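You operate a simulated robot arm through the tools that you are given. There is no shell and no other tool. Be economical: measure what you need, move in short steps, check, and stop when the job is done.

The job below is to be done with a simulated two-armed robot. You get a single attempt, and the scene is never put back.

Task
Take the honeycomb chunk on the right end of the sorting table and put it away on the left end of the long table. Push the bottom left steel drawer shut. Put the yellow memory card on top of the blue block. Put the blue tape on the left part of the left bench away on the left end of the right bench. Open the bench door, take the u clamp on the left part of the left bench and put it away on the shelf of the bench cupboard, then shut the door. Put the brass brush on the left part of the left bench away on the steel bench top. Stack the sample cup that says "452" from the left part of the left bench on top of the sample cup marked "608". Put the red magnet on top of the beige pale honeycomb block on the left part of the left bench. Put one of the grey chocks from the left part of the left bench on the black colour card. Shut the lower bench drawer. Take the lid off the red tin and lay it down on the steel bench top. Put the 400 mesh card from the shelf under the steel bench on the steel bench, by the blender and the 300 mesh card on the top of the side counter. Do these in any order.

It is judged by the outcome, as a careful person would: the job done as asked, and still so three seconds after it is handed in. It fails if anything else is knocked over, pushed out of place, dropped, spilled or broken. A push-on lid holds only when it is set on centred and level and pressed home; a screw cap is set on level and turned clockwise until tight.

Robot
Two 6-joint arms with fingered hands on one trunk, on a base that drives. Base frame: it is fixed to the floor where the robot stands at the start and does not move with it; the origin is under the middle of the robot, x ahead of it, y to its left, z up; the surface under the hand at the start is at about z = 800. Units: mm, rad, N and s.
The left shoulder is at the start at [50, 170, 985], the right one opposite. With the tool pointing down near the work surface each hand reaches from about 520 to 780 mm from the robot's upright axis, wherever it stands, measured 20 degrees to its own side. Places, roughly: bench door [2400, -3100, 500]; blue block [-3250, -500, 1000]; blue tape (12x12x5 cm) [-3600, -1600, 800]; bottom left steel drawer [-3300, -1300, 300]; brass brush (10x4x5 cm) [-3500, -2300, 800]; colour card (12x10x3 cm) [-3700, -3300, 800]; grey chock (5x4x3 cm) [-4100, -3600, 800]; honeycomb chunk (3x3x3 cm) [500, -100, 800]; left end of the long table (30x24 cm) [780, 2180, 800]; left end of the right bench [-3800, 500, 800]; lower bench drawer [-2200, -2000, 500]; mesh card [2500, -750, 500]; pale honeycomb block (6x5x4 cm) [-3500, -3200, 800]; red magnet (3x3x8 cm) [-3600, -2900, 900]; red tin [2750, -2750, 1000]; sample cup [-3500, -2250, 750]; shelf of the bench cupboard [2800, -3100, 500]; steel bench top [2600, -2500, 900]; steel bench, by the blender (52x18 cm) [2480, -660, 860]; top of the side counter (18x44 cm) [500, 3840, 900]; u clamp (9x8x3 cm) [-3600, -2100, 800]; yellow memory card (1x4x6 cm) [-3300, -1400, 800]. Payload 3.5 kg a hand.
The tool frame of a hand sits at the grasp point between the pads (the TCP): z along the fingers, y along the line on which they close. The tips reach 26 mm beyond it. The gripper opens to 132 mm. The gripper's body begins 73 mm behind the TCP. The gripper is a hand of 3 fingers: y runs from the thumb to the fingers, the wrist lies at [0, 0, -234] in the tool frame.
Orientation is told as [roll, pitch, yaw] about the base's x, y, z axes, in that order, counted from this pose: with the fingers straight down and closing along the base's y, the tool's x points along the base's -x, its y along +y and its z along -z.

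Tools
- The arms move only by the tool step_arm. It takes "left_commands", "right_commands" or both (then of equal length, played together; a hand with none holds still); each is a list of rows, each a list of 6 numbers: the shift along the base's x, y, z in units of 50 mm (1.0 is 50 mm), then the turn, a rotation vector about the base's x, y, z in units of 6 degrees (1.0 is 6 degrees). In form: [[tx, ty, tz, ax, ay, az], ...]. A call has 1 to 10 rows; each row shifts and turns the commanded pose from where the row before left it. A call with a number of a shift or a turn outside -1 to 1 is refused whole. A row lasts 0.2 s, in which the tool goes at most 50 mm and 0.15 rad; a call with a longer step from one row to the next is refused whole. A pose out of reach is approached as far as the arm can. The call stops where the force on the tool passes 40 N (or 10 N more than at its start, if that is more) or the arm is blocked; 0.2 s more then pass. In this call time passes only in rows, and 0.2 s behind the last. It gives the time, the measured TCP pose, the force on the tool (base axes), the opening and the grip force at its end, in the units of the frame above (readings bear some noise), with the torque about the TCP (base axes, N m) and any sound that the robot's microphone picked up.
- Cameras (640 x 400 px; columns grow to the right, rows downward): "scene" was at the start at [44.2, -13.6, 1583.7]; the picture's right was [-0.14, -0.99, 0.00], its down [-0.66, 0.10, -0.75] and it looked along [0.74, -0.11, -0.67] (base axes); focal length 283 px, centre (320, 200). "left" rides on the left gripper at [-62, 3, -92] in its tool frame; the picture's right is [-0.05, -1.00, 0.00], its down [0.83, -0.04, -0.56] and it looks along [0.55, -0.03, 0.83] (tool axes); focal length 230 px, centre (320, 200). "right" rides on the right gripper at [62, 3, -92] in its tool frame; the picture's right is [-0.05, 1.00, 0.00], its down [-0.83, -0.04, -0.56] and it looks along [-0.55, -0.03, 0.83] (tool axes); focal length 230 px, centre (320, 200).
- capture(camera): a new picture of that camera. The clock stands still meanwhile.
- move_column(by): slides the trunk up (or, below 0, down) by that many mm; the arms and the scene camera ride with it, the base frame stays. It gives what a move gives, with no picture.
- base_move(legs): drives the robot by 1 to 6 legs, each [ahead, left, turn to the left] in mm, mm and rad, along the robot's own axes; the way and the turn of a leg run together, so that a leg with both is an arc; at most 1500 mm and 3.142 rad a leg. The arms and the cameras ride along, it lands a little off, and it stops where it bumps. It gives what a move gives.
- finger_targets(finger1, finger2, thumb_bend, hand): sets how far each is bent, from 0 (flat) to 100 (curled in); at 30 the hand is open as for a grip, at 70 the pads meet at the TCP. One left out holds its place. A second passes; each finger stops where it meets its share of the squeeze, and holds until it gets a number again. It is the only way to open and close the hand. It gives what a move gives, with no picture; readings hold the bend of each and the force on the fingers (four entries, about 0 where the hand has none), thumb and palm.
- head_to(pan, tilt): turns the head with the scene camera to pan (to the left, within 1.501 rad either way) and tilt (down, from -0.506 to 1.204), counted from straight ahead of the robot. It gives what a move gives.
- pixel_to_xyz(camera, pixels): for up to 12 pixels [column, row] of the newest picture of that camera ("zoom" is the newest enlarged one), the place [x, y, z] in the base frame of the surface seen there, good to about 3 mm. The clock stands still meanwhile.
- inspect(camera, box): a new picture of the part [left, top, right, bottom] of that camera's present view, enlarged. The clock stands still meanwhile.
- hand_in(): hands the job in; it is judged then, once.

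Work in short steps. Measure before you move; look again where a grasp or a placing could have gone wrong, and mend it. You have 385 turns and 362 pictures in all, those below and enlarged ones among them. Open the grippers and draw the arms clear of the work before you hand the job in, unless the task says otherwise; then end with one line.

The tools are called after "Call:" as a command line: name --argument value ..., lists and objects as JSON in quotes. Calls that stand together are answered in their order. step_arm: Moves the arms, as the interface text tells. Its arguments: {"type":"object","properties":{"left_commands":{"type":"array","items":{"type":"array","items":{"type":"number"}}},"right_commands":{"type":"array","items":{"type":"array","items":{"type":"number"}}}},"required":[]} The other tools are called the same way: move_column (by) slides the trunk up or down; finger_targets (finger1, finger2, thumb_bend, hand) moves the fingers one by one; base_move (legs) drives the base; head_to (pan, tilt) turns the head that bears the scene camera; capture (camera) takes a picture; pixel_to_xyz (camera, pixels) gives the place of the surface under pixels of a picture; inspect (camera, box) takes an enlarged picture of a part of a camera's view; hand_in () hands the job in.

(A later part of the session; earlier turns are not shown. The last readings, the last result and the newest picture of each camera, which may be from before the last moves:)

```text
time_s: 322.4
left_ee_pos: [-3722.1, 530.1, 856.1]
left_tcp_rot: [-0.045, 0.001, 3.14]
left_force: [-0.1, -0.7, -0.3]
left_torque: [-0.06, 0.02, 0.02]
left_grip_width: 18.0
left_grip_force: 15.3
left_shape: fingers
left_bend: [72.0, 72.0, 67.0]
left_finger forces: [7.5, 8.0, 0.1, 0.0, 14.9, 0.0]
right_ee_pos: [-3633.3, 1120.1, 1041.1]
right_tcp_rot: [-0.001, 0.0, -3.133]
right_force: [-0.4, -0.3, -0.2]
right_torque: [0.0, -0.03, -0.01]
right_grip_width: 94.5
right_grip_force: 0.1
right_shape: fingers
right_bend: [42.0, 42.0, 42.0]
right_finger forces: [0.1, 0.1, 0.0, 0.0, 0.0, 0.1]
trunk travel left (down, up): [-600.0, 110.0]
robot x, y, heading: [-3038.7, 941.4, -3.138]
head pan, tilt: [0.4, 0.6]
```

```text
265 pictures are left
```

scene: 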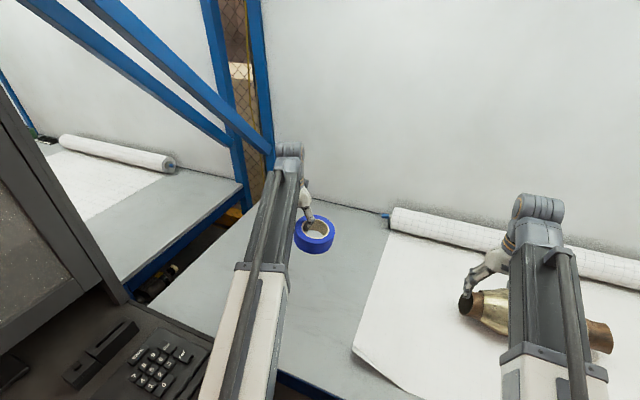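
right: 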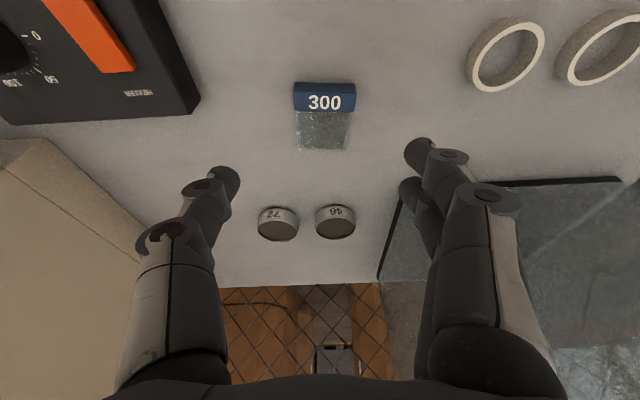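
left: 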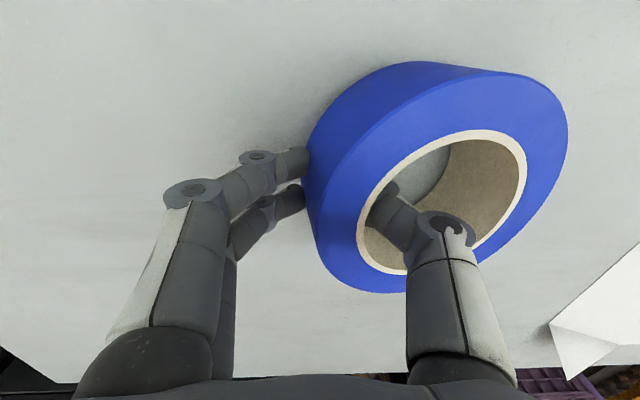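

Call:
step_arm --left_commands '[[0, 0, -0.1, 0, 0, 0], [0, 0, -0.08, 0, 0, 0]]'

Call:
finger_targets --hand "left" --finger1 57 --finger2 57 --thumb_bend 55

Call:
step_arm --left_commands '[[0, 0, 0.5, 0, 0, 0], [0, 0, 0.9, 0, 0, 0], [0, 0, 1, 0, 0, 0]]'

Call:
capture --camera "left"

```text
time_s: 323.0
left_ee_pos: [-3720.5, 529.6, 849.4]
left_tcp_rot: [-0.044, -0.001, 3.141]
left_force: [0.1, -0.9, 0.0]
left_torque: [0.07, -0.02, 0.03]
left_grip_width: 18.2
left_grip_force: 15.7
left_shape: fingers
left_bend: [72.0, 72.0, 68.0]
left_finger forces: [8.0, 8.4, 0.0, 0.0, 15.3, 0.0]
right_ee_pos: [-3633.6, 1120.7, 1041.1]
right_tcp_rot: [-0.003, -0.001, -3.135]
right_force: [-1.2, 0.8, 0.6]
right_torque: [-0.02, -0.04, -0.02]
right_grip_width: 94.7
right_grip_force: 0.1
right_shape: fingers
right_bend: [42.0, 42.0, 42.0]
right_finger forces: [0.0, 0.0, 0.0, 0.1, 0.1, 0.0]
trunk travel left (down, up): [-600.0, 110.0]
robot x, y, heading: [-3039.6, 938.1, -3.136]
head pan, tilt: [0.4, 0.6]
```

```text
time_s: 324.0
left_ee_pos: [-3719.9, 530.1, 849.5]
left_tcp_rot: [-0.045, -0.001, 3.142]
left_force: [-0.1, 0.4, -0.2]
left_torque: [0.0, 0.01, -0.01]
left_grip_width: 48.5
left_grip_force: 0.0
left_shape: fingers
left_bend: [56.0, 56.0, 55.0]
left_finger forces: [0.0, 0.1, 0.1, 0.0, 0.1, 0.1]
right_ee_pos: [-3633.2, 1120.0, 1041.1]
right_tcp_rot: [-0.001, 0.0, -3.133]
right_force: [-0.6, 0.2, 0.5]
right_torque: [-0.01, -0.01, -0.01]
right_grip_width: 94.8
right_grip_force: 0.1
right_shape: fingers
right_bend: [42.0, 42.0, 42.0]
right_finger forces: [0.0, 0.1, 0.1, 0.0, 0.0, 0.0]
trunk travel left (down, up): [-600.0, 110.0]
robot x, y, heading: [-3040.2, 941.3, -3.135]
head pan, tilt: [0.4, 0.6]
```

```text
time_s: 324.8
left_ee_pos: [-3719.4, 531.7, 970.7]
left_tcp_rot: [-0.045, 0.0, 3.142]
left_force: [0.1, 0.1, 0.1]
left_torque: [-0.04, -0.03, -0.01]
left_grip_width: 49.0
left_grip_force: 0.0
left_shape: fingers
left_bend: [56.0, 56.0, 55.0]
left_finger forces: [0.0, 0.1, 0.0, 0.1, 0.1, 0.0]
right_ee_pos: [-3633.4, 1120.6, 1040.4]
right_tcp_rot: [0.0, 0.0, -3.132]
right_force: [0.2, 0.5, 0.0]
right_torque: [0.0, -0.03, 0.0]
right_grip_width: 94.6
right_grip_force: 0.0
right_shape: fingers
right_bend: [42.0, 42.0, 42.0]
right_finger forces: [0.1, 0.1, 0.0, 0.0, 0.1, 0.0]
trunk travel left (down, up): [-600.0, 110.0]
robot x, y, heading: [-3040.7, 939.3, -3.14]
head pan, tilt: [0.4, 0.6]
```

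```text
264 pictures are left
```

left: 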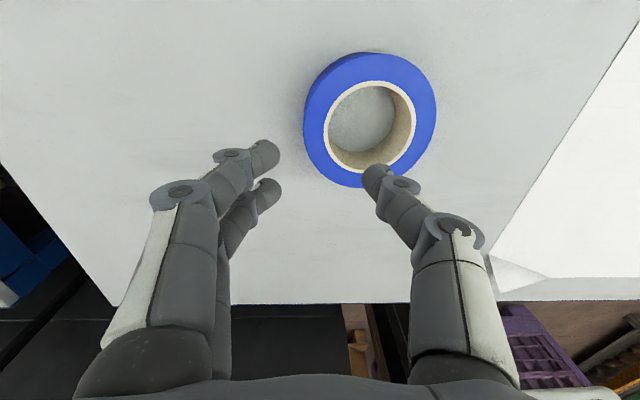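

Tape laid at about (-3720,578). I raise, back out, and travel to the left bench.

Call:
step_arm --left_commands '[[0.6, 0.2, 0.7, 0, 0, 0], [0.8, 0.3, 0.4, 0, 0, 0], [0.8, 0.3, 0, 0, 0, 0]]'

Call:
base_move --legs '[[-845, 0, 0], [0, 0, 1.571], [900, 0, 0], [950, 0, 0], [0, -560, 0]]'

Call:
head_to --pan -0.5 --tilt 0.5

Call:
capture --camera "scene"

```text
time_s: 325.6
left_ee_pos: [-3609.8, 573.5, 1023.1]
left_tcp_rot: [-0.044, 0.001, 3.141]
left_force: [1.2, -0.7, -0.7]
left_torque: [-0.02, -0.04, -0.03]
left_grip_width: 48.6
left_grip_force: 0.0
left_shape: fingers
left_bend: [56.0, 56.0, 55.0]
left_finger forces: [0.1, 0.0, 0.0, 0.0, 0.0, 0.0]
right_ee_pos: [-3632.4, 1119.8, 1040.4]
right_tcp_rot: [-0.001, -0.002, -3.133]
right_force: [0.3, 0.3, -0.4]
right_torque: [0.0, 0.02, 0.0]
right_grip_width: 94.4
right_grip_force: 0.0
right_shape: fingers
right_bend: [42.0, 42.0, 42.0]
right_finger forces: [0.0, 0.1, 0.0, 0.1, 0.0, 0.0]
trunk travel left (down, up): [-600.0, 110.0]
robot x, y, heading: [-3040.5, 942.0, -3.138]
head pan, tilt: [0.4, 0.6]
```

```text
time_s: 326.8
left_ee_pos: [-3569.1, 573.0, 1023.9]
left_tcp_rot: [-0.047, -0.003, 3.144]
left_force: [-0.7, 0.1, -0.7]
left_torque: [0.02, 0.0, 0.01]
left_grip_width: 48.9
left_grip_force: 0.1
left_shape: fingers
left_bend: [56.0, 56.0, 55.0]
left_finger forces: [0.0, 0.0, 0.0, 0.0, 0.1, 0.1]
right_ee_pos: [-3592.0, 1119.8, 1041.9]
right_tcp_rot: [-0.005, -0.001, -3.131]
right_force: [0.3, 0.4, -0.2]
right_torque: [-0.04, -0.03, 0.0]
right_grip_width: 94.5
right_grip_force: 0.1
right_shape: fingers
right_bend: [42.0, 42.0, 42.0]
right_finger forces: [0.0, 0.0, 0.1, 0.0, 0.0, 0.1]
trunk travel left (down, up): [-600.0, 110.0]
robot x, y, heading: [-3004.9, 943.0, -3.137]
head pan, tilt: [0.4, 0.6]
stopped in leg 1: the robot was blocked; the commanded pose is now the measured one
```

```text
time_s: 328.0
left_ee_pos: [-3569.1, 573.4, 1023.2]
left_tcp_rot: [-0.048, -0.002, 3.141]
left_force: [-0.7, 0.5, 0.3]
left_torque: [-0.01, -0.02, -0.01]
left_grip_width: 48.9
left_grip_force: 0.1
left_shape: fingers
left_bend: [56.0, 56.0, 55.0]
left_finger forces: [0.0, 0.0, 0.1, 0.0, 0.0, 0.0]
right_ee_pos: [-3592.3, 1120.9, 1041.0]
right_tcp_rot: [-0.002, -0.002, -3.132]
right_force: [-0.4, 0.0, -1.3]
right_torque: [0.0, -0.01, -0.04]
right_grip_width: 94.4
right_grip_force: 0.1
right_shape: fingers
right_bend: [42.0, 42.0, 42.0]
right_finger forces: [0.1, 0.1, 0.0, 0.0, 0.0, 0.1]
trunk travel left (down, up): [-600.0, 110.0]
robot x, y, heading: [-3002.6, 943.1, -3.144]
head pan, tilt: [-0.499, 0.499]
```

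```text
263 pictures are left
```

scene: 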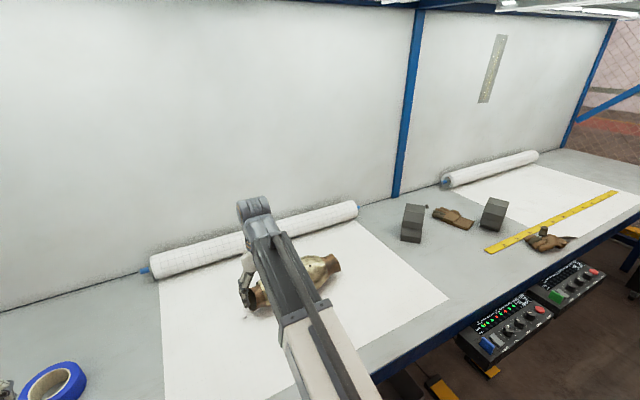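

The base is likely rubbing the kiosk's north face; I strafe right (+y) first, swing the left hand in, then back out.

Call:
step_arm --left_commands '[[0, 0.9, 0.2, 0, 0, 0], [0, 0.9, 0.2, 0, 0, 0], [0, 0.9, 0, 0, 0, 0]]'

Call:
base_move --legs '[[0, -80, 0], [-800, 0, 0]]'

```text
time_s: 328.8
left_ee_pos: [-3566.3, 711.2, 1043.2]
left_tcp_rot: [-0.046, 0.0, 3.142]
left_force: [-0.8, 1.1, 0.1]
left_torque: [-0.01, 0.01, 0.03]
left_grip_width: 48.9
left_grip_force: 0.0
left_shape: fingers
left_bend: [56.0, 56.0, 55.0]
left_finger forces: [0.0, 0.1, 0.0, 0.0, 0.0, 0.1]
right_ee_pos: [-3591.7, 1119.6, 1042.2]
right_tcp_rot: [-0.003, -0.002, -3.133]
right_force: [-0.4, -0.1, 0.5]
right_torque: [0.03, -0.03, 0.0]
right_grip_width: 94.4
right_grip_force: 0.0
right_shape: fingers
right_bend: [42.0, 42.0, 42.0]
right_finger forces: [0.0, 0.0, 0.1, 0.0, 0.0, 0.1]
trunk travel left (down, up): [-600.0, 110.0]
robot x, y, heading: [-3001.4, 943.0, -3.139]
head pan, tilt: [-0.499, 0.499]
```

```text
time_s: 333.7
left_ee_pos: [-2764.6, 786.8, 1040.0]
left_tcp_rot: [-0.052, 0.0, 3.142]
left_force: [0.4, -1.1, -0.5]
left_torque: [0.02, 0.02, 0.0]
left_grip_width: 48.8
left_grip_force: 0.0
left_shape: fingers
left_bend: [56.0, 56.0, 55.0]
left_finger forces: [0.1, 0.1, 0.1, 0.0, 0.0, 0.0]
right_ee_pos: [-2790.7, 1196.7, 1041.5]
right_tcp_rot: [-0.01, 0.0, -3.131]
right_force: [0.5, -0.1, -0.1]
right_torque: [0.03, 0.01, 0.02]
right_grip_width: 94.6
right_grip_force: 0.1
right_shape: fingers
right_bend: [42.0, 42.0, 42.0]
right_finger forces: [0.0, 0.1, 0.0, 0.0, 0.0, 0.0]
trunk travel left (down, up): [-600.0, 110.0]
robot x, y, heading: [-2198.2, 1023.2, -3.139]
head pan, tilt: [-0.499, 0.499]
```

Call:
base_move --legs '[[0, 150, 0], [0, 0, 1.571], [900, 0, 0], [900, 0, 0], [0, -560, 0]]'

Call:
head_to --pan -0.6 --tilt 0.5

Call:
capture --camera "scene"

```text
time_s: 350.5
left_ee_pos: [-2575.6, -1465.9, 1040.9]
left_tcp_rot: [-0.054, 0.0, -1.605]
left_force: [-0.9, -0.7, -0.2]
left_torque: [0.02, -0.02, -0.03]
left_grip_width: 48.9
left_grip_force: 0.1
left_shape: fingers
left_bend: [56.0, 56.0, 55.0]
left_finger forces: [0.0, 0.0, 0.0, 0.0, 0.0, 0.0]
right_ee_pos: [-2985.9, -1477.0, 1041.5]
right_tcp_rot: [-0.01, 0.0, -1.595]
right_force: [0.0, -0.4, 0.4]
right_torque: [0.01, 0.0, 0.0]
right_grip_width: 94.3
right_grip_force: 0.1
right_shape: fingers
right_bend: [42.0, 42.0, 42.0]
right_finger forces: [0.0, 0.0, 0.0, 0.0, 0.0, 0.0]
trunk travel left (down, up): [-600.0, 110.0]
robot x, y, heading: [-2792.4, -892.6, -1.606]
head pan, tilt: [-0.499, 0.499]
```

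```text
time_s: 351.1
left_ee_pos: [-2577.0, -1465.5, 1040.4]
left_tcp_rot: [-0.053, 0.001, -1.608]
left_force: [1.1, 0.4, -0.2]
left_torque: [0.03, -0.02, -0.01]
left_grip_width: 48.8
left_grip_force: 0.0
left_shape: fingers
left_bend: [56.0, 56.0, 55.0]
left_finger forces: [0.1, 0.0, 0.1, 0.1, 0.0, 0.0]
right_ee_pos: [-2985.3, -1477.0, 1042.0]
right_tcp_rot: [-0.008, 0.0, -1.598]
right_force: [-0.6, 0.6, 0.5]
right_torque: [0.0, 0.02, 0.04]
right_grip_width: 94.6
right_grip_force: 0.1
right_shape: fingers
right_bend: [42.0, 42.0, 42.0]
right_finger forces: [0.0, 0.0, 0.0, 0.0, 0.0, 0.0]
trunk travel left (down, up): [-600.0, 110.0]
robot x, y, heading: [-2787.2, -894.2, -1.604]
head pan, tilt: [-0.6, 0.499]
```

```text
262 pictures are left
```

scene: 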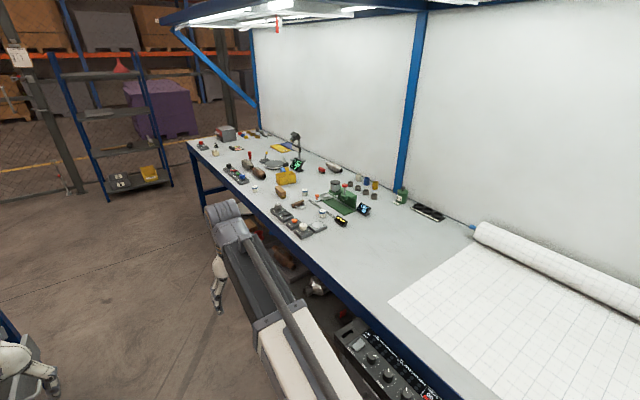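

I drive along the bench to y≈-2350 and face it.

Call:
base_move --legs '[[0, 0, 0.036], [1450, 0, 0], [0, 0, -1.571]]'

Call:
head_to --pan 0.0 --tilt 0.65

Call:
capture --camera "scene"

```text
time_s: 362.5
left_ee_pos: [-3330.6, -2577.9, 1041.8]
left_tcp_rot: [-0.053, 0.0, -3.123]
left_force: [1.0, 0.2, 0.2]
left_torque: [-0.01, 0.0, 0.02]
left_grip_width: 48.8
left_grip_force: 0.0
left_shape: fingers
left_bend: [56.0, 56.0, 55.0]
left_finger forces: [0.0, 0.0, 0.1, 0.0, 0.0, 0.0]
right_ee_pos: [-3364.1, -2168.8, 1040.4]
right_tcp_rot: [-0.008, -0.001, -3.112]
right_force: [0.7, 0.0, -0.5]
right_torque: [0.05, 0.0, 0.0]
right_grip_width: 94.8
right_grip_force: 0.0
right_shape: fingers
right_bend: [42.0, 42.0, 42.0]
right_finger forces: [0.0, 0.0, 0.0, 0.0, 0.0, 0.0]
trunk travel left (down, up): [-600.0, 110.0]
robot x, y, heading: [-2768.4, -2330.7, -3.117]
head pan, tilt: [-0.6, 0.499]
```

```text
time_s: 363.5
left_ee_pos: [-3329.3, -2578.1, 1039.2]
left_tcp_rot: [-0.052, 0.001, -3.123]
left_force: [-0.6, -0.3, -0.1]
left_torque: [0.0, 0.02, 0.01]
left_grip_width: 49.1
left_grip_force: 0.1
left_shape: fingers
left_bend: [56.0, 56.0, 55.0]
left_finger forces: [0.0, 0.0, 0.0, 0.0, 0.0, 0.0]
right_ee_pos: [-3365.0, -2168.7, 1041.8]
right_tcp_rot: [-0.009, 0.001, -3.112]
right_force: [0.0, 1.2, -0.1]
right_torque: [-0.02, -0.02, 0.01]
right_grip_width: 94.4
right_grip_force: 0.1
right_shape: fingers
right_bend: [42.0, 42.0, 42.0]
right_finger forces: [0.1, 0.0, 0.0, 0.1, 0.0, 0.0]
trunk travel left (down, up): [-600.0, 110.0]
robot x, y, heading: [-2764.6, -2330.3, -3.121]
head pan, tilt: [0.0, 0.649]
```

```text
261 pictures are left
```

scene: 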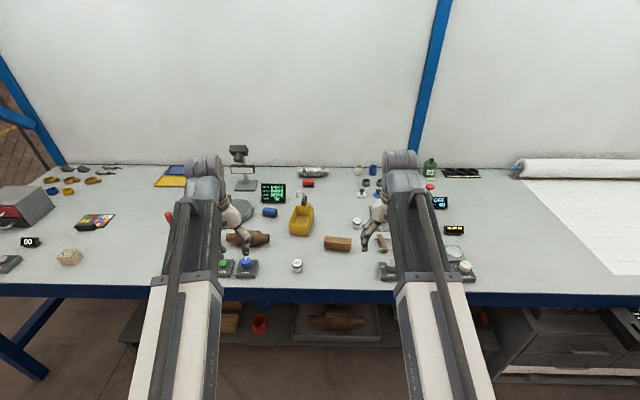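

Call:
inspect --camera "scene" --box '[0, 150, 160, 280]'

Call:
inspect --camera "scene" --box '[200, 160, 400, 285]'

```text
3.08 times, centred on (80, 215) of scene
```

zoom: 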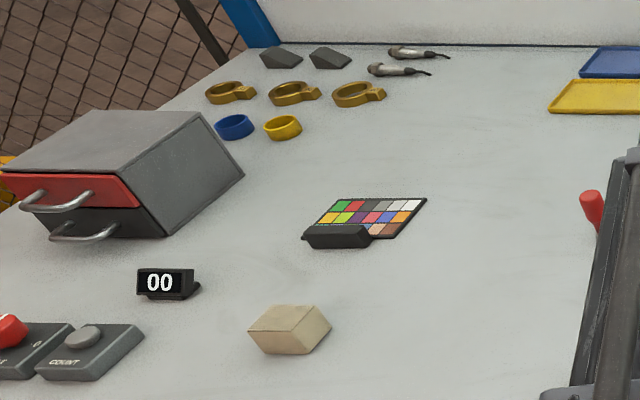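

```text
3.20 times, centred on (300, 222) of scene
```

zoom: 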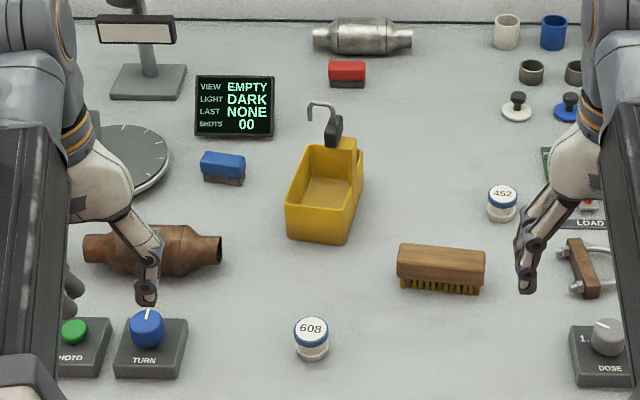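

Call:
pixel_to_xyz --camera "zoom" --pixels '[[502, 193], [502, 215], [310, 328], [311, 352], [440, 260], [405, 250], [480, 255], [440, 285], [585, 265], [600, 255], [330, 215], [160, 340]]'

```text
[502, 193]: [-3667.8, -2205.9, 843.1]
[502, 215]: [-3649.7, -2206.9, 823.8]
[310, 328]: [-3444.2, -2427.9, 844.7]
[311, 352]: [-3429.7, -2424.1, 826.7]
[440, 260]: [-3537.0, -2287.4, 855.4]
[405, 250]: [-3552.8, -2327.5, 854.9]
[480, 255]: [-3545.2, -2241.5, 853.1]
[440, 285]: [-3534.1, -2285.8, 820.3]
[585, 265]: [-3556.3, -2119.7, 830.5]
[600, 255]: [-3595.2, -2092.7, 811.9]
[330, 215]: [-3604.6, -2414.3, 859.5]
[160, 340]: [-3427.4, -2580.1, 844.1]
```

Call:
pixel_to_xyz --camera "scene" --pixels '[[130, 340], [300, 338], [300, 300], [230, 345], [430, 345], [520, 360], [300, 290], [140, 290], [50, 150], [30, 290]]'

```text
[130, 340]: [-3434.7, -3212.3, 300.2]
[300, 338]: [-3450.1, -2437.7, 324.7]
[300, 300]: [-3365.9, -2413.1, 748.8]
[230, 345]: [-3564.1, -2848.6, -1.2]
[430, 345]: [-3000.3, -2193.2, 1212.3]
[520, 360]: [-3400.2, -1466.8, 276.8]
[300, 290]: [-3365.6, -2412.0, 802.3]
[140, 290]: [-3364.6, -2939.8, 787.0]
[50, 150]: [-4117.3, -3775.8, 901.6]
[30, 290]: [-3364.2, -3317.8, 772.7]
```

Bench front edge x≈-3365. I advance to x≈-3010 and bring the right hand toward cup 452.

Call:
base_move --legs '[[240, 0, -0.02]]'

Call:
capture --camera "right"

```text
time_s: 365.2
left_ee_pos: [-3569.3, -2572.7, 1039.9]
left_tcp_rot: [-0.052, 0.002, -3.14]
left_force: [-0.5, 0.5, 0.0]
left_torque: [0.0, -0.02, -0.02]
left_grip_width: 49.1
left_grip_force: 0.1
left_shape: fingers
left_bend: [56.0, 56.0, 55.0]
left_finger forces: [0.1, 0.0, 0.0, 0.1, 0.1, 0.0]
right_ee_pos: [-3597.4, -2162.4, 1041.9]
right_tcp_rot: [-0.008, 0.001, -3.131]
right_force: [0.5, 0.7, 0.2]
right_torque: [-0.01, -0.01, 0.0]
right_grip_width: 94.5
right_grip_force: 0.1
right_shape: fingers
right_bend: [42.0, 42.0, 42.0]
right_finger forces: [0.0, 0.0, 0.0, 0.0, 0.0, 0.1]
trunk travel left (down, up): [-600.0, 110.0]
robot x, y, heading: [-3006.1, -2334.0, -3.133]
head pan, tilt: [0.0, 0.649]
```

```text
258 pictures are left
```

right: 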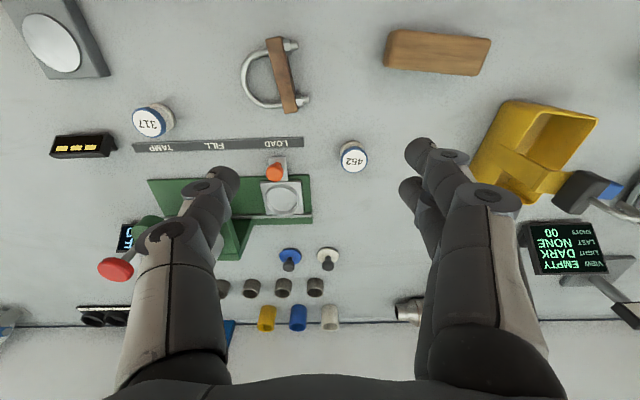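

Call:
pixel_to_xyz --camera "right" --pixels '[[354, 157], [340, 152], [368, 152], [276, 170], [278, 75], [305, 100], [435, 50], [385, 62], [490, 70], [400, 35], [470, 45], [250, 85]]'

Call:
inspect --camera "right" --box '[300, 110, 410, 180]'

```text
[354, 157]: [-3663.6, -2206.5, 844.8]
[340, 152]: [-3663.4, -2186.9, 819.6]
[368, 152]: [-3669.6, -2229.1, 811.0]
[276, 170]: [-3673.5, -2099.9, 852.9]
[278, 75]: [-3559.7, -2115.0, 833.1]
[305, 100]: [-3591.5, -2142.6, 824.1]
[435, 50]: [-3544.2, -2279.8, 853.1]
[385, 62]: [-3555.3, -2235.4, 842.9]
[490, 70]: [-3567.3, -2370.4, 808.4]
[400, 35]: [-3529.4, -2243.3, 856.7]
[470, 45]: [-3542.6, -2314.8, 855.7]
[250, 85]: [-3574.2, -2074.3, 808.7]
```

```text
5.71 times, centred on (355, 145) of right
```

zoom: 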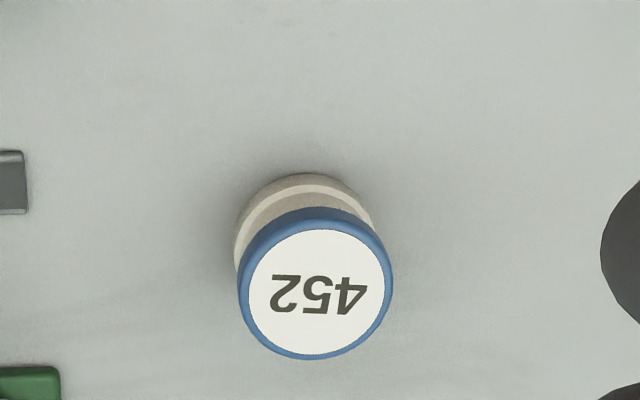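

Cup 452 at (-3664,-2207), bench z≈809. I set the right opening to ~70 mm, move above and descend.

Call:
finger_targets --hand "right" --finger1 50 --finger2 50 --thumb_bend 50

Call:
step_arm --right_commands '[[-0.65, -0.45, -0.3, 0, 0, 0], [-0.67, -0.44, -0.4, 0, 0, 0], [0, 0, -0.9, 0, 0, 0], [0, 0, -0.9, 0, 0, 0]]'

Call:
capture --camera "right"

```text
time_s: 366.2
left_ee_pos: [-3569.0, -2571.2, 1039.8]
left_tcp_rot: [-0.052, 0.0, -3.14]
left_force: [0.8, -0.7, -0.1]
left_torque: [0.02, -0.01, -0.02]
left_grip_width: 48.9
left_grip_force: 0.1
left_shape: fingers
left_bend: [56.0, 56.0, 55.0]
left_finger forces: [0.1, 0.1, 0.1, 0.0, 0.1, 0.1]
right_ee_pos: [-3595.9, -2163.0, 1041.7]
right_tcp_rot: [-0.009, 0.0, -3.128]
right_force: [0.3, 0.1, 0.5]
right_torque: [0.02, 0.0, 0.02]
right_grip_width: 68.5
right_grip_force: 0.0
right_shape: fingers
right_bend: [50.0, 50.0, 50.0]
right_finger forces: [0.0, 0.1, 0.1, 0.0, 0.0, 0.0]
trunk travel left (down, up): [-600.0, 110.0]
robot x, y, heading: [-3002.0, -2336.2, -3.131]
head pan, tilt: [0.0, 0.649]
```

```text
time_s: 367.2
left_ee_pos: [-3568.8, -2572.5, 1039.0]
left_tcp_rot: [-0.053, 0.001, -3.139]
left_force: [-0.2, 0.2, 0.4]
left_torque: [0.01, -0.01, 0.0]
left_grip_width: 49.0
left_grip_force: 0.1
left_shape: fingers
left_bend: [56.0, 56.0, 55.0]
left_finger forces: [0.0, 0.0, 0.0, 0.1, 0.1, 0.0]
right_ee_pos: [-3663.4, -2207.8, 913.6]
right_tcp_rot: [-0.008, 0.0, -3.131]
right_force: [0.5, -0.5, -0.3]
right_torque: [0.0, 0.0, 0.02]
right_grip_width: 68.6
right_grip_force: 0.0
right_shape: fingers
right_bend: [50.0, 50.0, 50.0]
right_finger forces: [0.0, 0.1, 0.1, 0.0, 0.0, 0.0]
trunk travel left (down, up): [-600.0, 110.0]
robot x, y, heading: [-3002.4, -2334.8, -3.134]
head pan, tilt: [0.0, 0.649]
```

```text
256 pictures are left
```

right: 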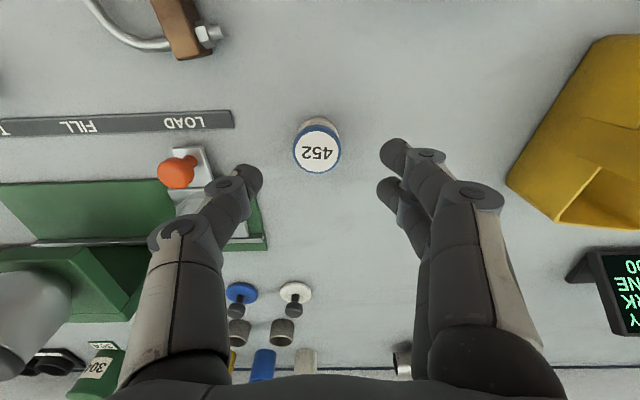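

Call:
pixel_to_xyz --camera "right" --pixels '[[262, 230], [215, 160], [200, 175], [318, 153], [232, 120], [297, 145], [340, 148]]'

```text
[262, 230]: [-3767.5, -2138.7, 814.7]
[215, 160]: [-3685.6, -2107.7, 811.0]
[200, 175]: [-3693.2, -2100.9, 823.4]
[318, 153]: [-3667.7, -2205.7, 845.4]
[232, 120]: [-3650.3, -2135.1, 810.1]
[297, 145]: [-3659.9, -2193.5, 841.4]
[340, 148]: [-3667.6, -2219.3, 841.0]
```

Call:
step_arm --right_commands '[[-0.05, 0.02, -0.75, 0, 0, 0], [0, 0, -0.69, 0, 0, 0]]'

Call:
finger_targets --hand "right" --finger1 72 --finger2 72 --thumb_bend 72

Call:
step_arm --right_commands '[[0, 0, 0.4, 0, 0, 0], [0, 0, 0.9, 0, 0, 0], [0, 0, 0.9, 0, 0, 0]]'

Call:
capture --camera "right"

```text
time_s: 367.9
left_ee_pos: [-3569.3, -2573.1, 1040.4]
left_tcp_rot: [-0.053, -0.001, -3.14]
left_force: [-0.2, -0.1, -0.6]
left_torque: [-0.03, 0.03, 0.01]
left_grip_width: 49.0
left_grip_force: 0.0
left_shape: fingers
left_bend: [56.0, 56.0, 55.0]
left_finger forces: [0.0, 0.0, 0.1, 0.1, 0.0, 0.1]
right_ee_pos: [-3664.9, -2206.7, 842.9]
right_tcp_rot: [-0.011, 0.001, -3.129]
right_force: [-0.4, 0.1, 3.9]
right_torque: [-0.12, -0.03, -0.03]
right_grip_width: 68.2
right_grip_force: 1.6
right_shape: fingers
right_bend: [50.0, 50.0, 50.0]
right_finger forces: [1.9, 1.3, 0.0, 0.0, 0.0, 0.1]
trunk travel left (down, up): [-600.0, 110.0]
robot x, y, heading: [-3005.2, -2335.2, -3.139]
head pan, tilt: [0.0, 0.649]
```

```text
time_s: 368.9
left_ee_pos: [-3568.7, -2572.2, 1041.1]
left_tcp_rot: [-0.051, 0.0, -3.14]
left_force: [0.8, 0.3, -0.1]
left_torque: [0.02, -0.02, -0.03]
left_grip_width: 48.8
left_grip_force: 0.2
left_shape: fingers
left_bend: [56.0, 56.0, 55.0]
left_finger forces: [0.0, 0.0, 0.0, 0.1, 0.0, 0.0]
right_ee_pos: [-3665.6, -2207.2, 841.8]
right_tcp_rot: [-0.009, -0.001, -3.13]
right_force: [0.2, -0.1, -0.4]
right_torque: [0.0, -0.04, 0.02]
right_grip_width: 30.0
right_grip_force: 16.7
right_shape: fingers
right_bend: [66.0, 65.0, 64.0]
right_finger forces: [7.8, 8.9, 0.0, 0.1, 16.3, 0.0]
trunk travel left (down, up): [-600.0, 110.0]
robot x, y, heading: [-3005.5, -2336.5, -3.134]
head pan, tilt: [0.0, 0.649]
```

```text
time_s: 369.6
left_ee_pos: [-3569.6, -2572.1, 1039.7]
left_tcp_rot: [-0.054, -0.001, -3.141]
left_force: [0.1, -0.7, 0.2]
left_torque: [0.0, 0.0, 0.0]
left_grip_width: 49.0
left_grip_force: 0.0
left_shape: fingers
left_bend: [56.0, 56.0, 55.0]
left_finger forces: [0.0, 0.0, 0.1, 0.1, 0.0, 0.0]
right_ee_pos: [-3665.4, -2206.9, 954.0]
right_tcp_rot: [-0.007, 0.001, -3.129]
right_force: [0.0, -0.5, 0.3]
right_torque: [-0.02, 0.0, 0.01]
right_grip_width: 30.1
right_grip_force: 16.8
right_shape: fingers
right_bend: [66.0, 65.0, 64.0]
right_finger forces: [7.9, 9.0, 0.0, 0.1, 16.5, 0.0]
trunk travel left (down, up): [-600.0, 110.0]
robot x, y, heading: [-3003.4, -2333.6, -3.133]
head pan, tilt: [0.0, 0.649]
```

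```text
255 pictures are left
```

right: 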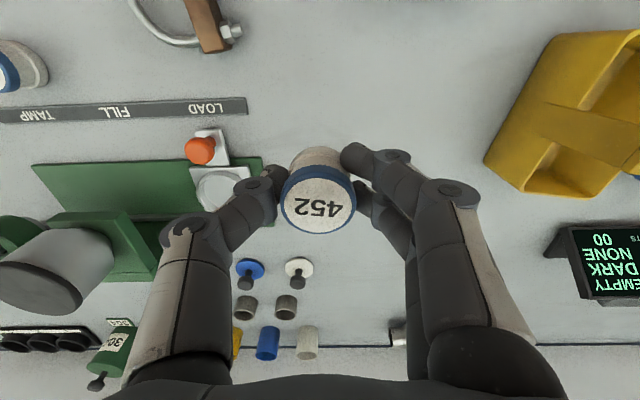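

Held (30 mm). I move the base back/left so the right hand comes near cup 608, and the left camera… I then look from above.

Call:
base_move --legs '[[-200, 200, 0]]'

Call:
capture --camera "right"

Call:
capture --camera "scene"

```text
time_s: 371.6
left_ee_pos: [-3372.2, -2769.2, 1039.8]
left_tcp_rot: [-0.052, 0.0, 3.137]
left_force: [0.2, 0.1, 0.7]
left_torque: [0.04, 0.03, 0.02]
left_grip_width: 48.9
left_grip_force: 0.0
left_shape: fingers
left_bend: [56.0, 56.0, 55.0]
left_finger forces: [0.0, 0.1, 0.1, 0.0, 0.0, 0.1]
right_ee_pos: [-3466.1, -2402.6, 952.6]
right_tcp_rot: [-0.008, 0.0, -3.136]
right_force: [-0.2, 0.1, -0.9]
right_torque: [0.03, 0.0, -0.02]
right_grip_width: 30.0
right_grip_force: 16.0
right_shape: fingers
right_bend: [66.0, 65.0, 64.0]
right_finger forces: [7.9, 9.1, 0.1, 0.1, 16.4, 0.1]
trunk travel left (down, up): [-600.0, 110.0]
robot x, y, heading: [-2803.3, -2537.7, 3.139]
head pan, tilt: [0.0, 0.649]
```

```text
254 pictures are left
```

right: 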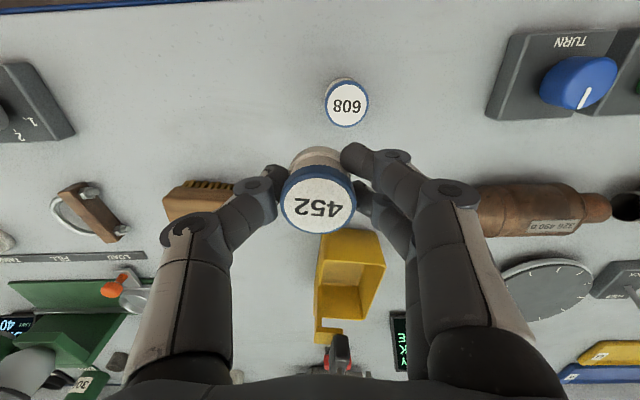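

```text
253 pictures are left
```

scene: 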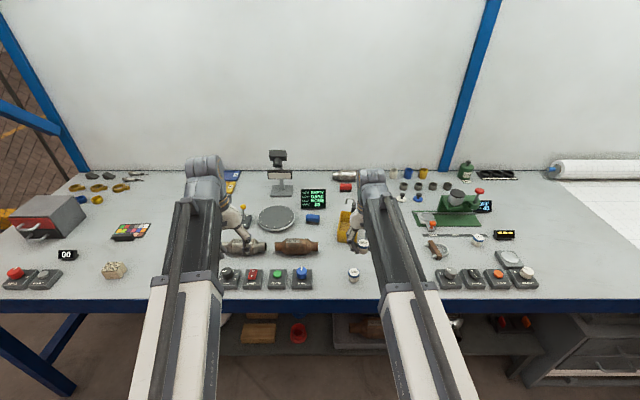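

Call:
pixel_to_xyz --camera "right" --pixels '[[347, 105], [327, 104], [367, 104], [347, 125], [345, 85], [320, 205], [287, 205], [355, 200], [318, 232]]'

Call:
inspect --camera "right" --box '[260, 60, 400, 250]'

```text
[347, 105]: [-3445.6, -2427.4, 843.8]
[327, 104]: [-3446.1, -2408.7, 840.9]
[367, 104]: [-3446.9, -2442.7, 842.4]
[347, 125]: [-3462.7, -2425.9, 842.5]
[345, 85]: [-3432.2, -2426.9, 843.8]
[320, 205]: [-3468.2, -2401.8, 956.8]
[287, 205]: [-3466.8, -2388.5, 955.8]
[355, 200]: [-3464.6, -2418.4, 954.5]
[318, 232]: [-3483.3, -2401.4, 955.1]
```

```text
2.11 times, centred on (330, 155) of right
```

zoom: 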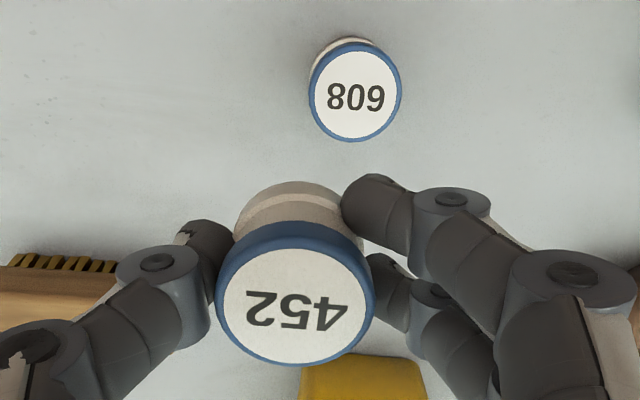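

608 centre (-3447,-2426), top z 844; cup 452's bottom ≈920. I align and lower to ~8 mm above.

Call:
step_arm --right_commands '[[0.41, -0.48, 0, 0, 0, 0], [0, 0, -0.7, 0, 0, 0], [0, 0, -0.66, 0, 0, 0]]'

Call:
capture --camera "right"

Call:
inspect --camera "scene" --box '[314, 225, 394, 285]'

```text
time_s: 372.4
left_ee_pos: [-3373.3, -2769.5, 1039.4]
left_tcp_rot: [-0.052, 0.0, 3.136]
left_force: [-0.1, 0.1, 0.5]
left_torque: [-0.04, -0.01, 0.02]
left_grip_width: 48.9
left_grip_force: 0.1
left_shape: fingers
left_bend: [56.0, 56.0, 55.0]
left_finger forces: [0.1, 0.0, 0.0, 0.1, 0.0, 0.0]
right_ee_pos: [-3446.6, -2426.3, 884.3]
right_tcp_rot: [-0.01, 0.0, -3.136]
right_force: [1.1, 0.3, -0.9]
right_torque: [0.02, 0.02, 0.01]
right_grip_width: 30.0
right_grip_force: 16.5
right_shape: fingers
right_bend: [66.0, 65.0, 64.0]
right_finger forces: [7.8, 9.0, 0.0, 0.1, 16.3, 0.0]
trunk travel left (down, up): [-600.0, 110.0]
robot x, y, heading: [-2810.1, -2535.5, 3.14]
head pan, tilt: [0.0, 0.649]
```

```text
251 pictures are left
```

right: 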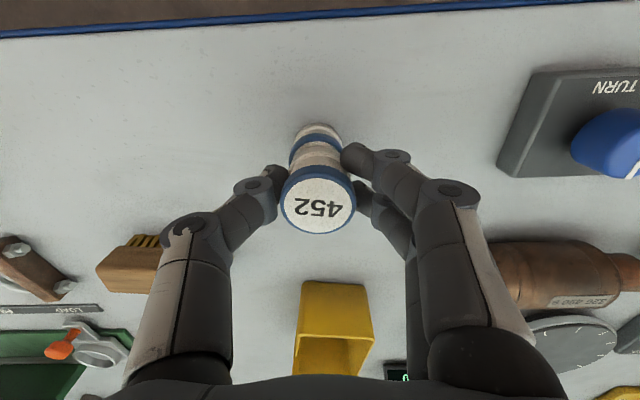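

```text
6.67 times, centred on (354, 255) of scene
```

zoom: 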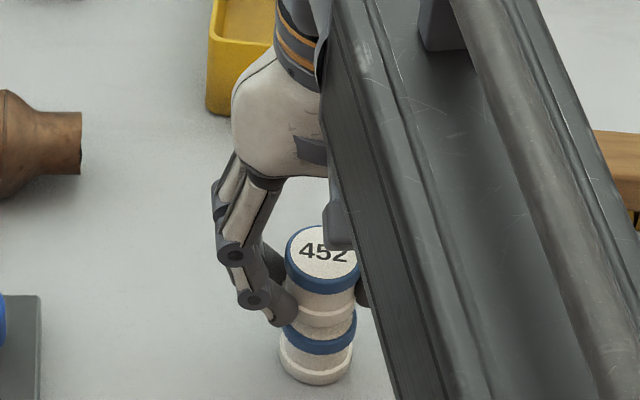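

Call:
step_arm --right_commands '[[0, 0, -0.1, 0, 0, 0], [0, 0, -0.03, 0, 0, 0]]'

Call:
step_arm --right_commands '[[0, 0, -0.03, 0, 0, 0]]'

```text
time_s: 373.0
left_ee_pos: [-3372.4, -2768.8, 1041.2]
left_tcp_rot: [-0.054, 0.0, 3.135]
left_force: [0.5, 0.5, 0.3]
left_torque: [-0.01, 0.01, 0.03]
left_grip_width: 49.1
left_grip_force: 0.0
left_shape: fingers
left_bend: [56.0, 56.0, 55.0]
left_finger forces: [0.0, 0.0, 0.0, 0.0, 0.1, 0.1]
right_ee_pos: [-3445.5, -2425.4, 878.9]
right_tcp_rot: [-0.01, 0.0, -3.136]
right_force: [-0.6, 0.1, 0.1]
right_torque: [0.01, -0.02, -0.02]
right_grip_width: 30.1
right_grip_force: 16.2
right_shape: fingers
right_bend: [66.0, 65.0, 64.0]
right_finger forces: [8.0, 9.0, 0.0, 0.0, 16.3, 0.1]
trunk travel left (down, up): [-600.0, 110.0]
robot x, y, heading: [-2804.1, -2537.0, 3.145]
head pan, tilt: [0.0, 0.649]
```

```text
time_s: 373.4
left_ee_pos: [-3373.4, -2768.9, 1039.5]
left_tcp_rot: [-0.052, 0.0, 3.139]
left_force: [0.1, 0.3, -0.2]
left_torque: [0.0, 0.02, 0.01]
left_grip_width: 49.2
left_grip_force: 0.0
left_shape: fingers
left_bend: [56.0, 56.0, 55.0]
left_finger forces: [0.1, 0.1, 0.0, 0.1, 0.0, 0.1]
right_ee_pos: [-3445.7, -2425.5, 874.8]
right_tcp_rot: [-0.008, 0.0, -3.137]
right_force: [-0.3, -0.2, -0.3]
right_torque: [0.0, 0.03, -0.04]
right_grip_width: 30.0
right_grip_force: 16.6
right_shape: fingers
right_bend: [66.0, 65.0, 64.0]
right_finger forces: [7.9, 9.0, 0.0, 0.0, 16.3, 0.0]
trunk travel left (down, up): [-600.0, 110.0]
robot x, y, heading: [-2807.2, -2535.5, 3.142]
head pan, tilt: [0.0, 0.649]
```

Call:
step_arm --right_commands '[[0, 0, -0.03, 0, 0, 0]]'

Call:
step_arm --right_commands '[[0, 0, -0.02, 0, 0, 0]]'

```text
time_s: 373.8
left_ee_pos: [-3371.9, -2768.2, 1040.3]
left_tcp_rot: [-0.052, -0.001, 3.136]
left_force: [-0.2, -0.1, 0.6]
left_torque: [0.03, 0.01, 0.01]
left_grip_width: 48.7
left_grip_force: 0.1
left_shape: fingers
left_bend: [56.0, 56.0, 55.0]
left_finger forces: [0.0, 0.1, 0.1, 0.0, 0.0, 0.1]
right_ee_pos: [-3446.7, -2425.9, 876.3]
right_tcp_rot: [-0.007, 0.002, -3.137]
right_force: [1.0, -0.1, -0.5]
right_torque: [-0.01, 0.03, -0.01]
right_grip_width: 30.0
right_grip_force: 17.0
right_shape: fingers
right_bend: [66.0, 65.0, 64.0]
right_finger forces: [7.9, 9.0, 0.0, 0.0, 16.3, 0.0]
trunk travel left (down, up): [-600.0, 110.0]
robot x, y, heading: [-2806.2, -2532.8, 3.142]
head pan, tilt: [0.0, 0.649]
```

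```text
time_s: 374.2
left_ee_pos: [-3374.0, -2768.7, 1040.2]
left_tcp_rot: [-0.051, 0.0, 3.136]
left_force: [-0.1, 0.5, 0.1]
left_torque: [-0.02, -0.01, -0.01]
left_grip_width: 49.0
left_grip_force: 0.0
left_shape: fingers
left_bend: [56.0, 56.0, 55.0]
left_finger forces: [0.0, 0.1, 0.0, 0.0, 0.0, 0.1]
right_ee_pos: [-3445.7, -2426.9, 874.6]
right_tcp_rot: [-0.009, 0.001, -3.138]
right_force: [-0.1, 0.1, 3.4]
right_torque: [0.01, 0.07, 0.0]
right_grip_width: 29.9
right_grip_force: 17.2
right_shape: fingers
right_bend: [66.0, 65.0, 65.0]
right_finger forces: [8.0, 9.5, 0.0, 0.0, 16.9, 0.0]
trunk travel left (down, up): [-600.0, 110.0]
robot x, y, heading: [-2805.7, -2531.7, 3.135]
head pan, tilt: [0.0, 0.649]
```

Contact (3.4 N). I release gently, a bit at a time, then rise.

Call:
finger_targets --hand "right" --finger1 61 --finger2 60 --thumb_bend 59

Call:
finger_targets --hand "right" --finger1 48 --finger2 48 --thumb_bend 48

Call:
step_arm --right_commands '[[0, 0, 0.5, 0, 0, 0], [0, 0, 0.9, 0, 0, 0], [0, 0, 0.9, 0, 0, 0]]'

Call:
capture --camera "right"

```text
time_s: 375.2
left_ee_pos: [-3372.7, -2769.0, 1040.4]
left_tcp_rot: [-0.053, 0.001, 3.136]
left_force: [0.1, -0.4, 0.0]
left_torque: [-0.03, 0.03, -0.02]
left_grip_width: 49.0
left_grip_force: 0.1
left_shape: fingers
left_bend: [56.0, 56.0, 55.0]
left_finger forces: [0.0, 0.1, 0.1, 0.0, 0.0, 0.1]
right_ee_pos: [-3445.4, -2425.4, 874.8]
right_tcp_rot: [-0.009, 0.0, -3.136]
right_force: [0.0, 0.7, -0.2]
right_torque: [0.01, -0.03, 0.01]
right_grip_width: 35.0
right_grip_force: 0.0
right_shape: fingers
right_bend: [61.0, 60.0, 59.0]
right_finger forces: [0.0, 0.2, 0.0, 0.0, 0.1, 0.1]
trunk travel left (down, up): [-600.0, 110.0]
robot x, y, heading: [-2804.4, -2537.1, 3.139]
head pan, tilt: [0.0, 0.649]
```

```text
time_s: 376.2
left_ee_pos: [-3373.2, -2767.9, 1039.8]
left_tcp_rot: [-0.052, 0.0, 3.135]
left_force: [0.2, 0.2, -0.8]
left_torque: [0.0, 0.02, -0.02]
left_grip_width: 49.0
left_grip_force: 0.0
left_shape: fingers
left_bend: [56.0, 56.0, 55.0]
left_finger forces: [0.0, 0.0, 0.1, 0.0, 0.1, 0.1]
right_ee_pos: [-3446.7, -2426.7, 874.0]
right_tcp_rot: [-0.009, 0.0, -3.135]
right_force: [0.4, -0.1, 0.9]
right_torque: [0.01, 0.0, -0.01]
right_grip_width: 74.1
right_grip_force: 0.0
right_shape: fingers
right_bend: [48.0, 48.0, 48.0]
right_finger forces: [0.1, 0.1, 0.0, 0.0, 0.0, 0.0]
trunk travel left (down, up): [-600.0, 110.0]
robot x, y, heading: [-2804.9, -2532.5, 3.142]
head pan, tilt: [0.0, 0.649]
```

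```text
time_s: 377.0
left_ee_pos: [-3373.2, -2769.1, 1039.5]
left_tcp_rot: [-0.053, -0.001, 3.136]
left_force: [-0.3, 0.2, -0.2]
left_torque: [0.0, 0.01, -0.01]
left_grip_width: 49.0
left_grip_force: 0.1
left_shape: fingers
left_bend: [56.0, 56.0, 55.0]
left_finger forces: [0.1, 0.1, 0.0, 0.0, 0.0, 0.1]
right_ee_pos: [-3443.4, -2423.7, 989.9]
right_tcp_rot: [-0.009, 0.002, -3.136]
right_force: [0.2, 0.0, 1.2]
right_torque: [-0.01, -0.02, -0.07]
right_grip_width: 74.1
right_grip_force: 0.1
right_shape: fingers
right_bend: [48.0, 48.0, 48.0]
right_finger forces: [0.1, 0.0, 0.0, 0.0, 0.0, 0.0]
trunk travel left (down, up): [-600.0, 110.0]
robot x, y, heading: [-2809.4, -2529.6, 3.139]
head pan, tilt: [0.0, 0.649]
```

```text
249 pictures are left
```

right: 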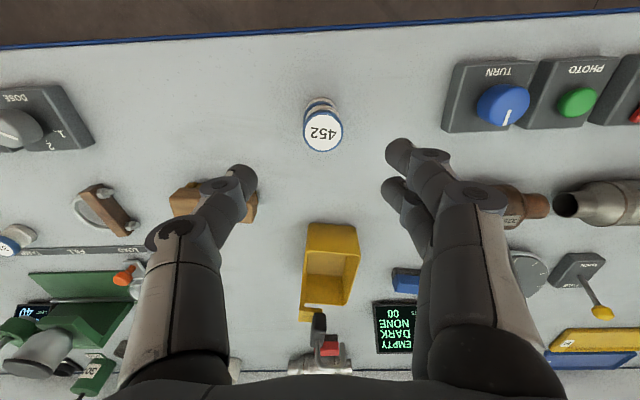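

Stacked well. I raise the right hand and strafe left to y≈-3000 for the magnet, block and colour card.

Call:
step_arm --right_commands '[[0, 0, 1, 0, 0, 0]]'

Call:
base_move --legs '[[0, 480, 0]]'

Call:
capture --camera "scene"

Call:
capture --camera "left"

```text
time_s: 377.4
left_ee_pos: [-3373.4, -2767.7, 1039.4]
left_tcp_rot: [-0.053, 0.0, 3.136]
left_force: [0.1, 0.0, 1.0]
left_torque: [0.01, 0.0, -0.03]
left_grip_width: 49.2
left_grip_force: 0.1
left_shape: fingers
left_bend: [56.0, 56.0, 55.0]
left_finger forces: [0.0, 0.1, 0.1, 0.0, 0.1, 0.0]
right_ee_pos: [-3445.8, -2425.8, 1039.7]
right_tcp_rot: [-0.008, 0.0, -3.136]
right_force: [-0.3, 0.0, 0.4]
right_torque: [0.01, 0.01, 0.01]
right_grip_width: 73.9
right_grip_force: 0.0
right_shape: fingers
right_bend: [48.0, 48.0, 48.0]
right_finger forces: [0.1, 0.1, 0.0, 0.0, 0.1, 0.0]
trunk travel left (down, up): [-600.0, 110.0]
robot x, y, heading: [-2809.7, -2535.1, 3.139]
head pan, tilt: [0.0, 0.649]
```

```text
time_s: 380.3
left_ee_pos: [-3374.3, -3251.8, 1039.4]
left_tcp_rot: [-0.052, 0.0, 3.135]
left_force: [-0.3, -0.3, 0.3]
left_torque: [0.03, 0.02, 0.01]
left_grip_width: 48.9
left_grip_force: 0.1
left_shape: fingers
left_bend: [56.0, 56.0, 55.0]
left_finger forces: [0.0, 0.0, 0.1, 0.0, 0.0, 0.0]
right_ee_pos: [-3445.7, -2909.8, 1039.8]
right_tcp_rot: [-0.009, -0.001, -3.139]
right_force: [-0.1, -0.3, 0.0]
right_torque: [0.03, -0.04, 0.06]
right_grip_width: 73.8
right_grip_force: 0.1
right_shape: fingers
right_bend: [48.0, 48.0, 48.0]
right_finger forces: [0.1, 0.0, 0.0, 0.0, 0.0, 0.1]
trunk travel left (down, up): [-600.0, 110.0]
robot x, y, heading: [-2803.4, -3017.3, 3.139]
head pan, tilt: [0.0, 0.649]
```

```text
248 pictures are left
```

scene: 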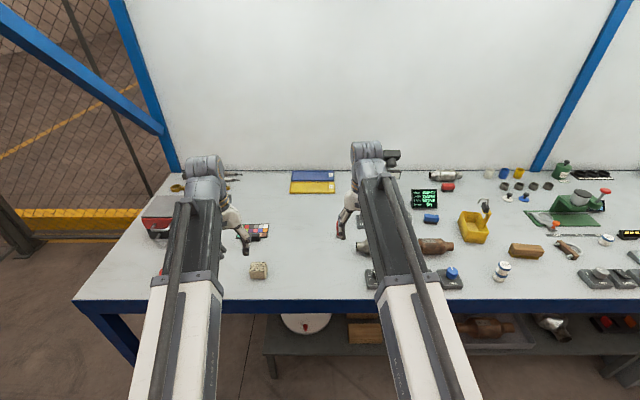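

```text
247 pictures are left
```

left: 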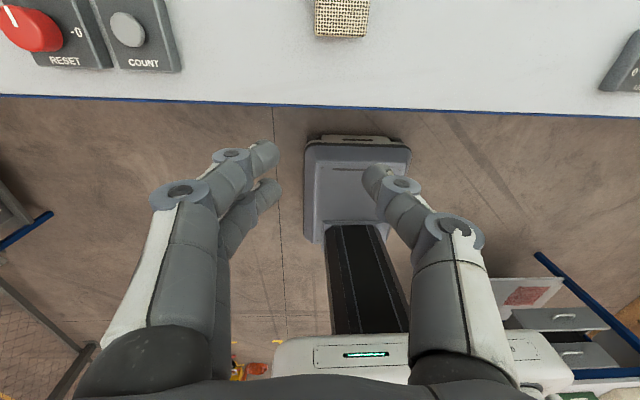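

Call:
capture --camera "right"

Call:
inspect --camera "scene" --box '[300, 160, 400, 260]'

```text
246 pictures are left
```

right: 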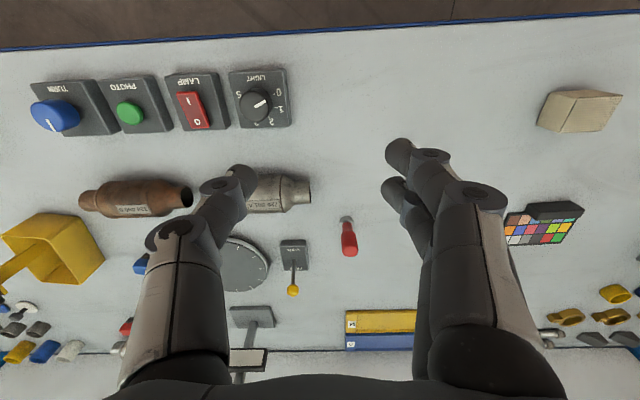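

```text
4.00 times, centred on (350, 210) of scene
```

zoom: 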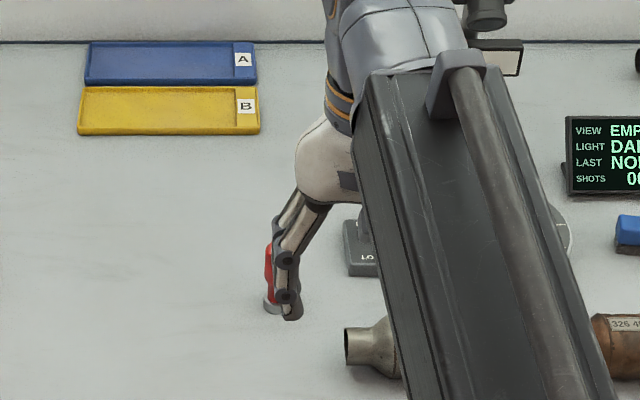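

Call:
pixel_to_xyz --camera "right" --pixels '[[349, 245], [349, 253], [347, 225], [346, 218], [320, 230], [294, 290], [343, 250], [355, 250], [310, 190], [540, 215], [580, 110]]'

Call:
inspect --camera "right" --box '[300, 190, 400, 280]'

```text
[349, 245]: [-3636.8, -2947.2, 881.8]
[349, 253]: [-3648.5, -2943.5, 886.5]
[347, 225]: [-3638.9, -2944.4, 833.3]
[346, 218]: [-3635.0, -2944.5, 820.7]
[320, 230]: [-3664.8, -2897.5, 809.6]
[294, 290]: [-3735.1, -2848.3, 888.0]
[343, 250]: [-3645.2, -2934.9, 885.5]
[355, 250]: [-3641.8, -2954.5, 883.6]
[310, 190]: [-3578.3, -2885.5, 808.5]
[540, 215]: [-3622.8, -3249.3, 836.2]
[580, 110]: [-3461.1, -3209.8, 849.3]
```

```text
4.44 times, centred on (350, 235) of right
```

zoom: 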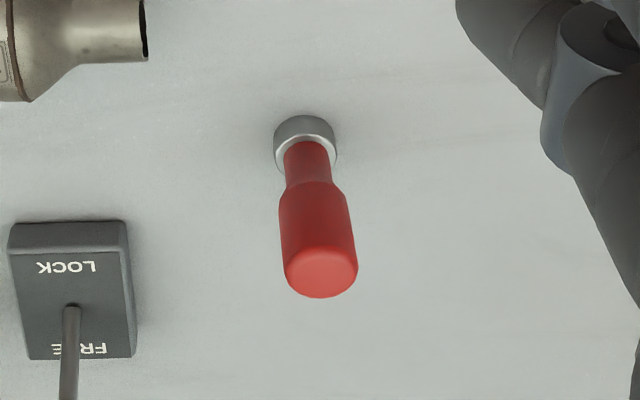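

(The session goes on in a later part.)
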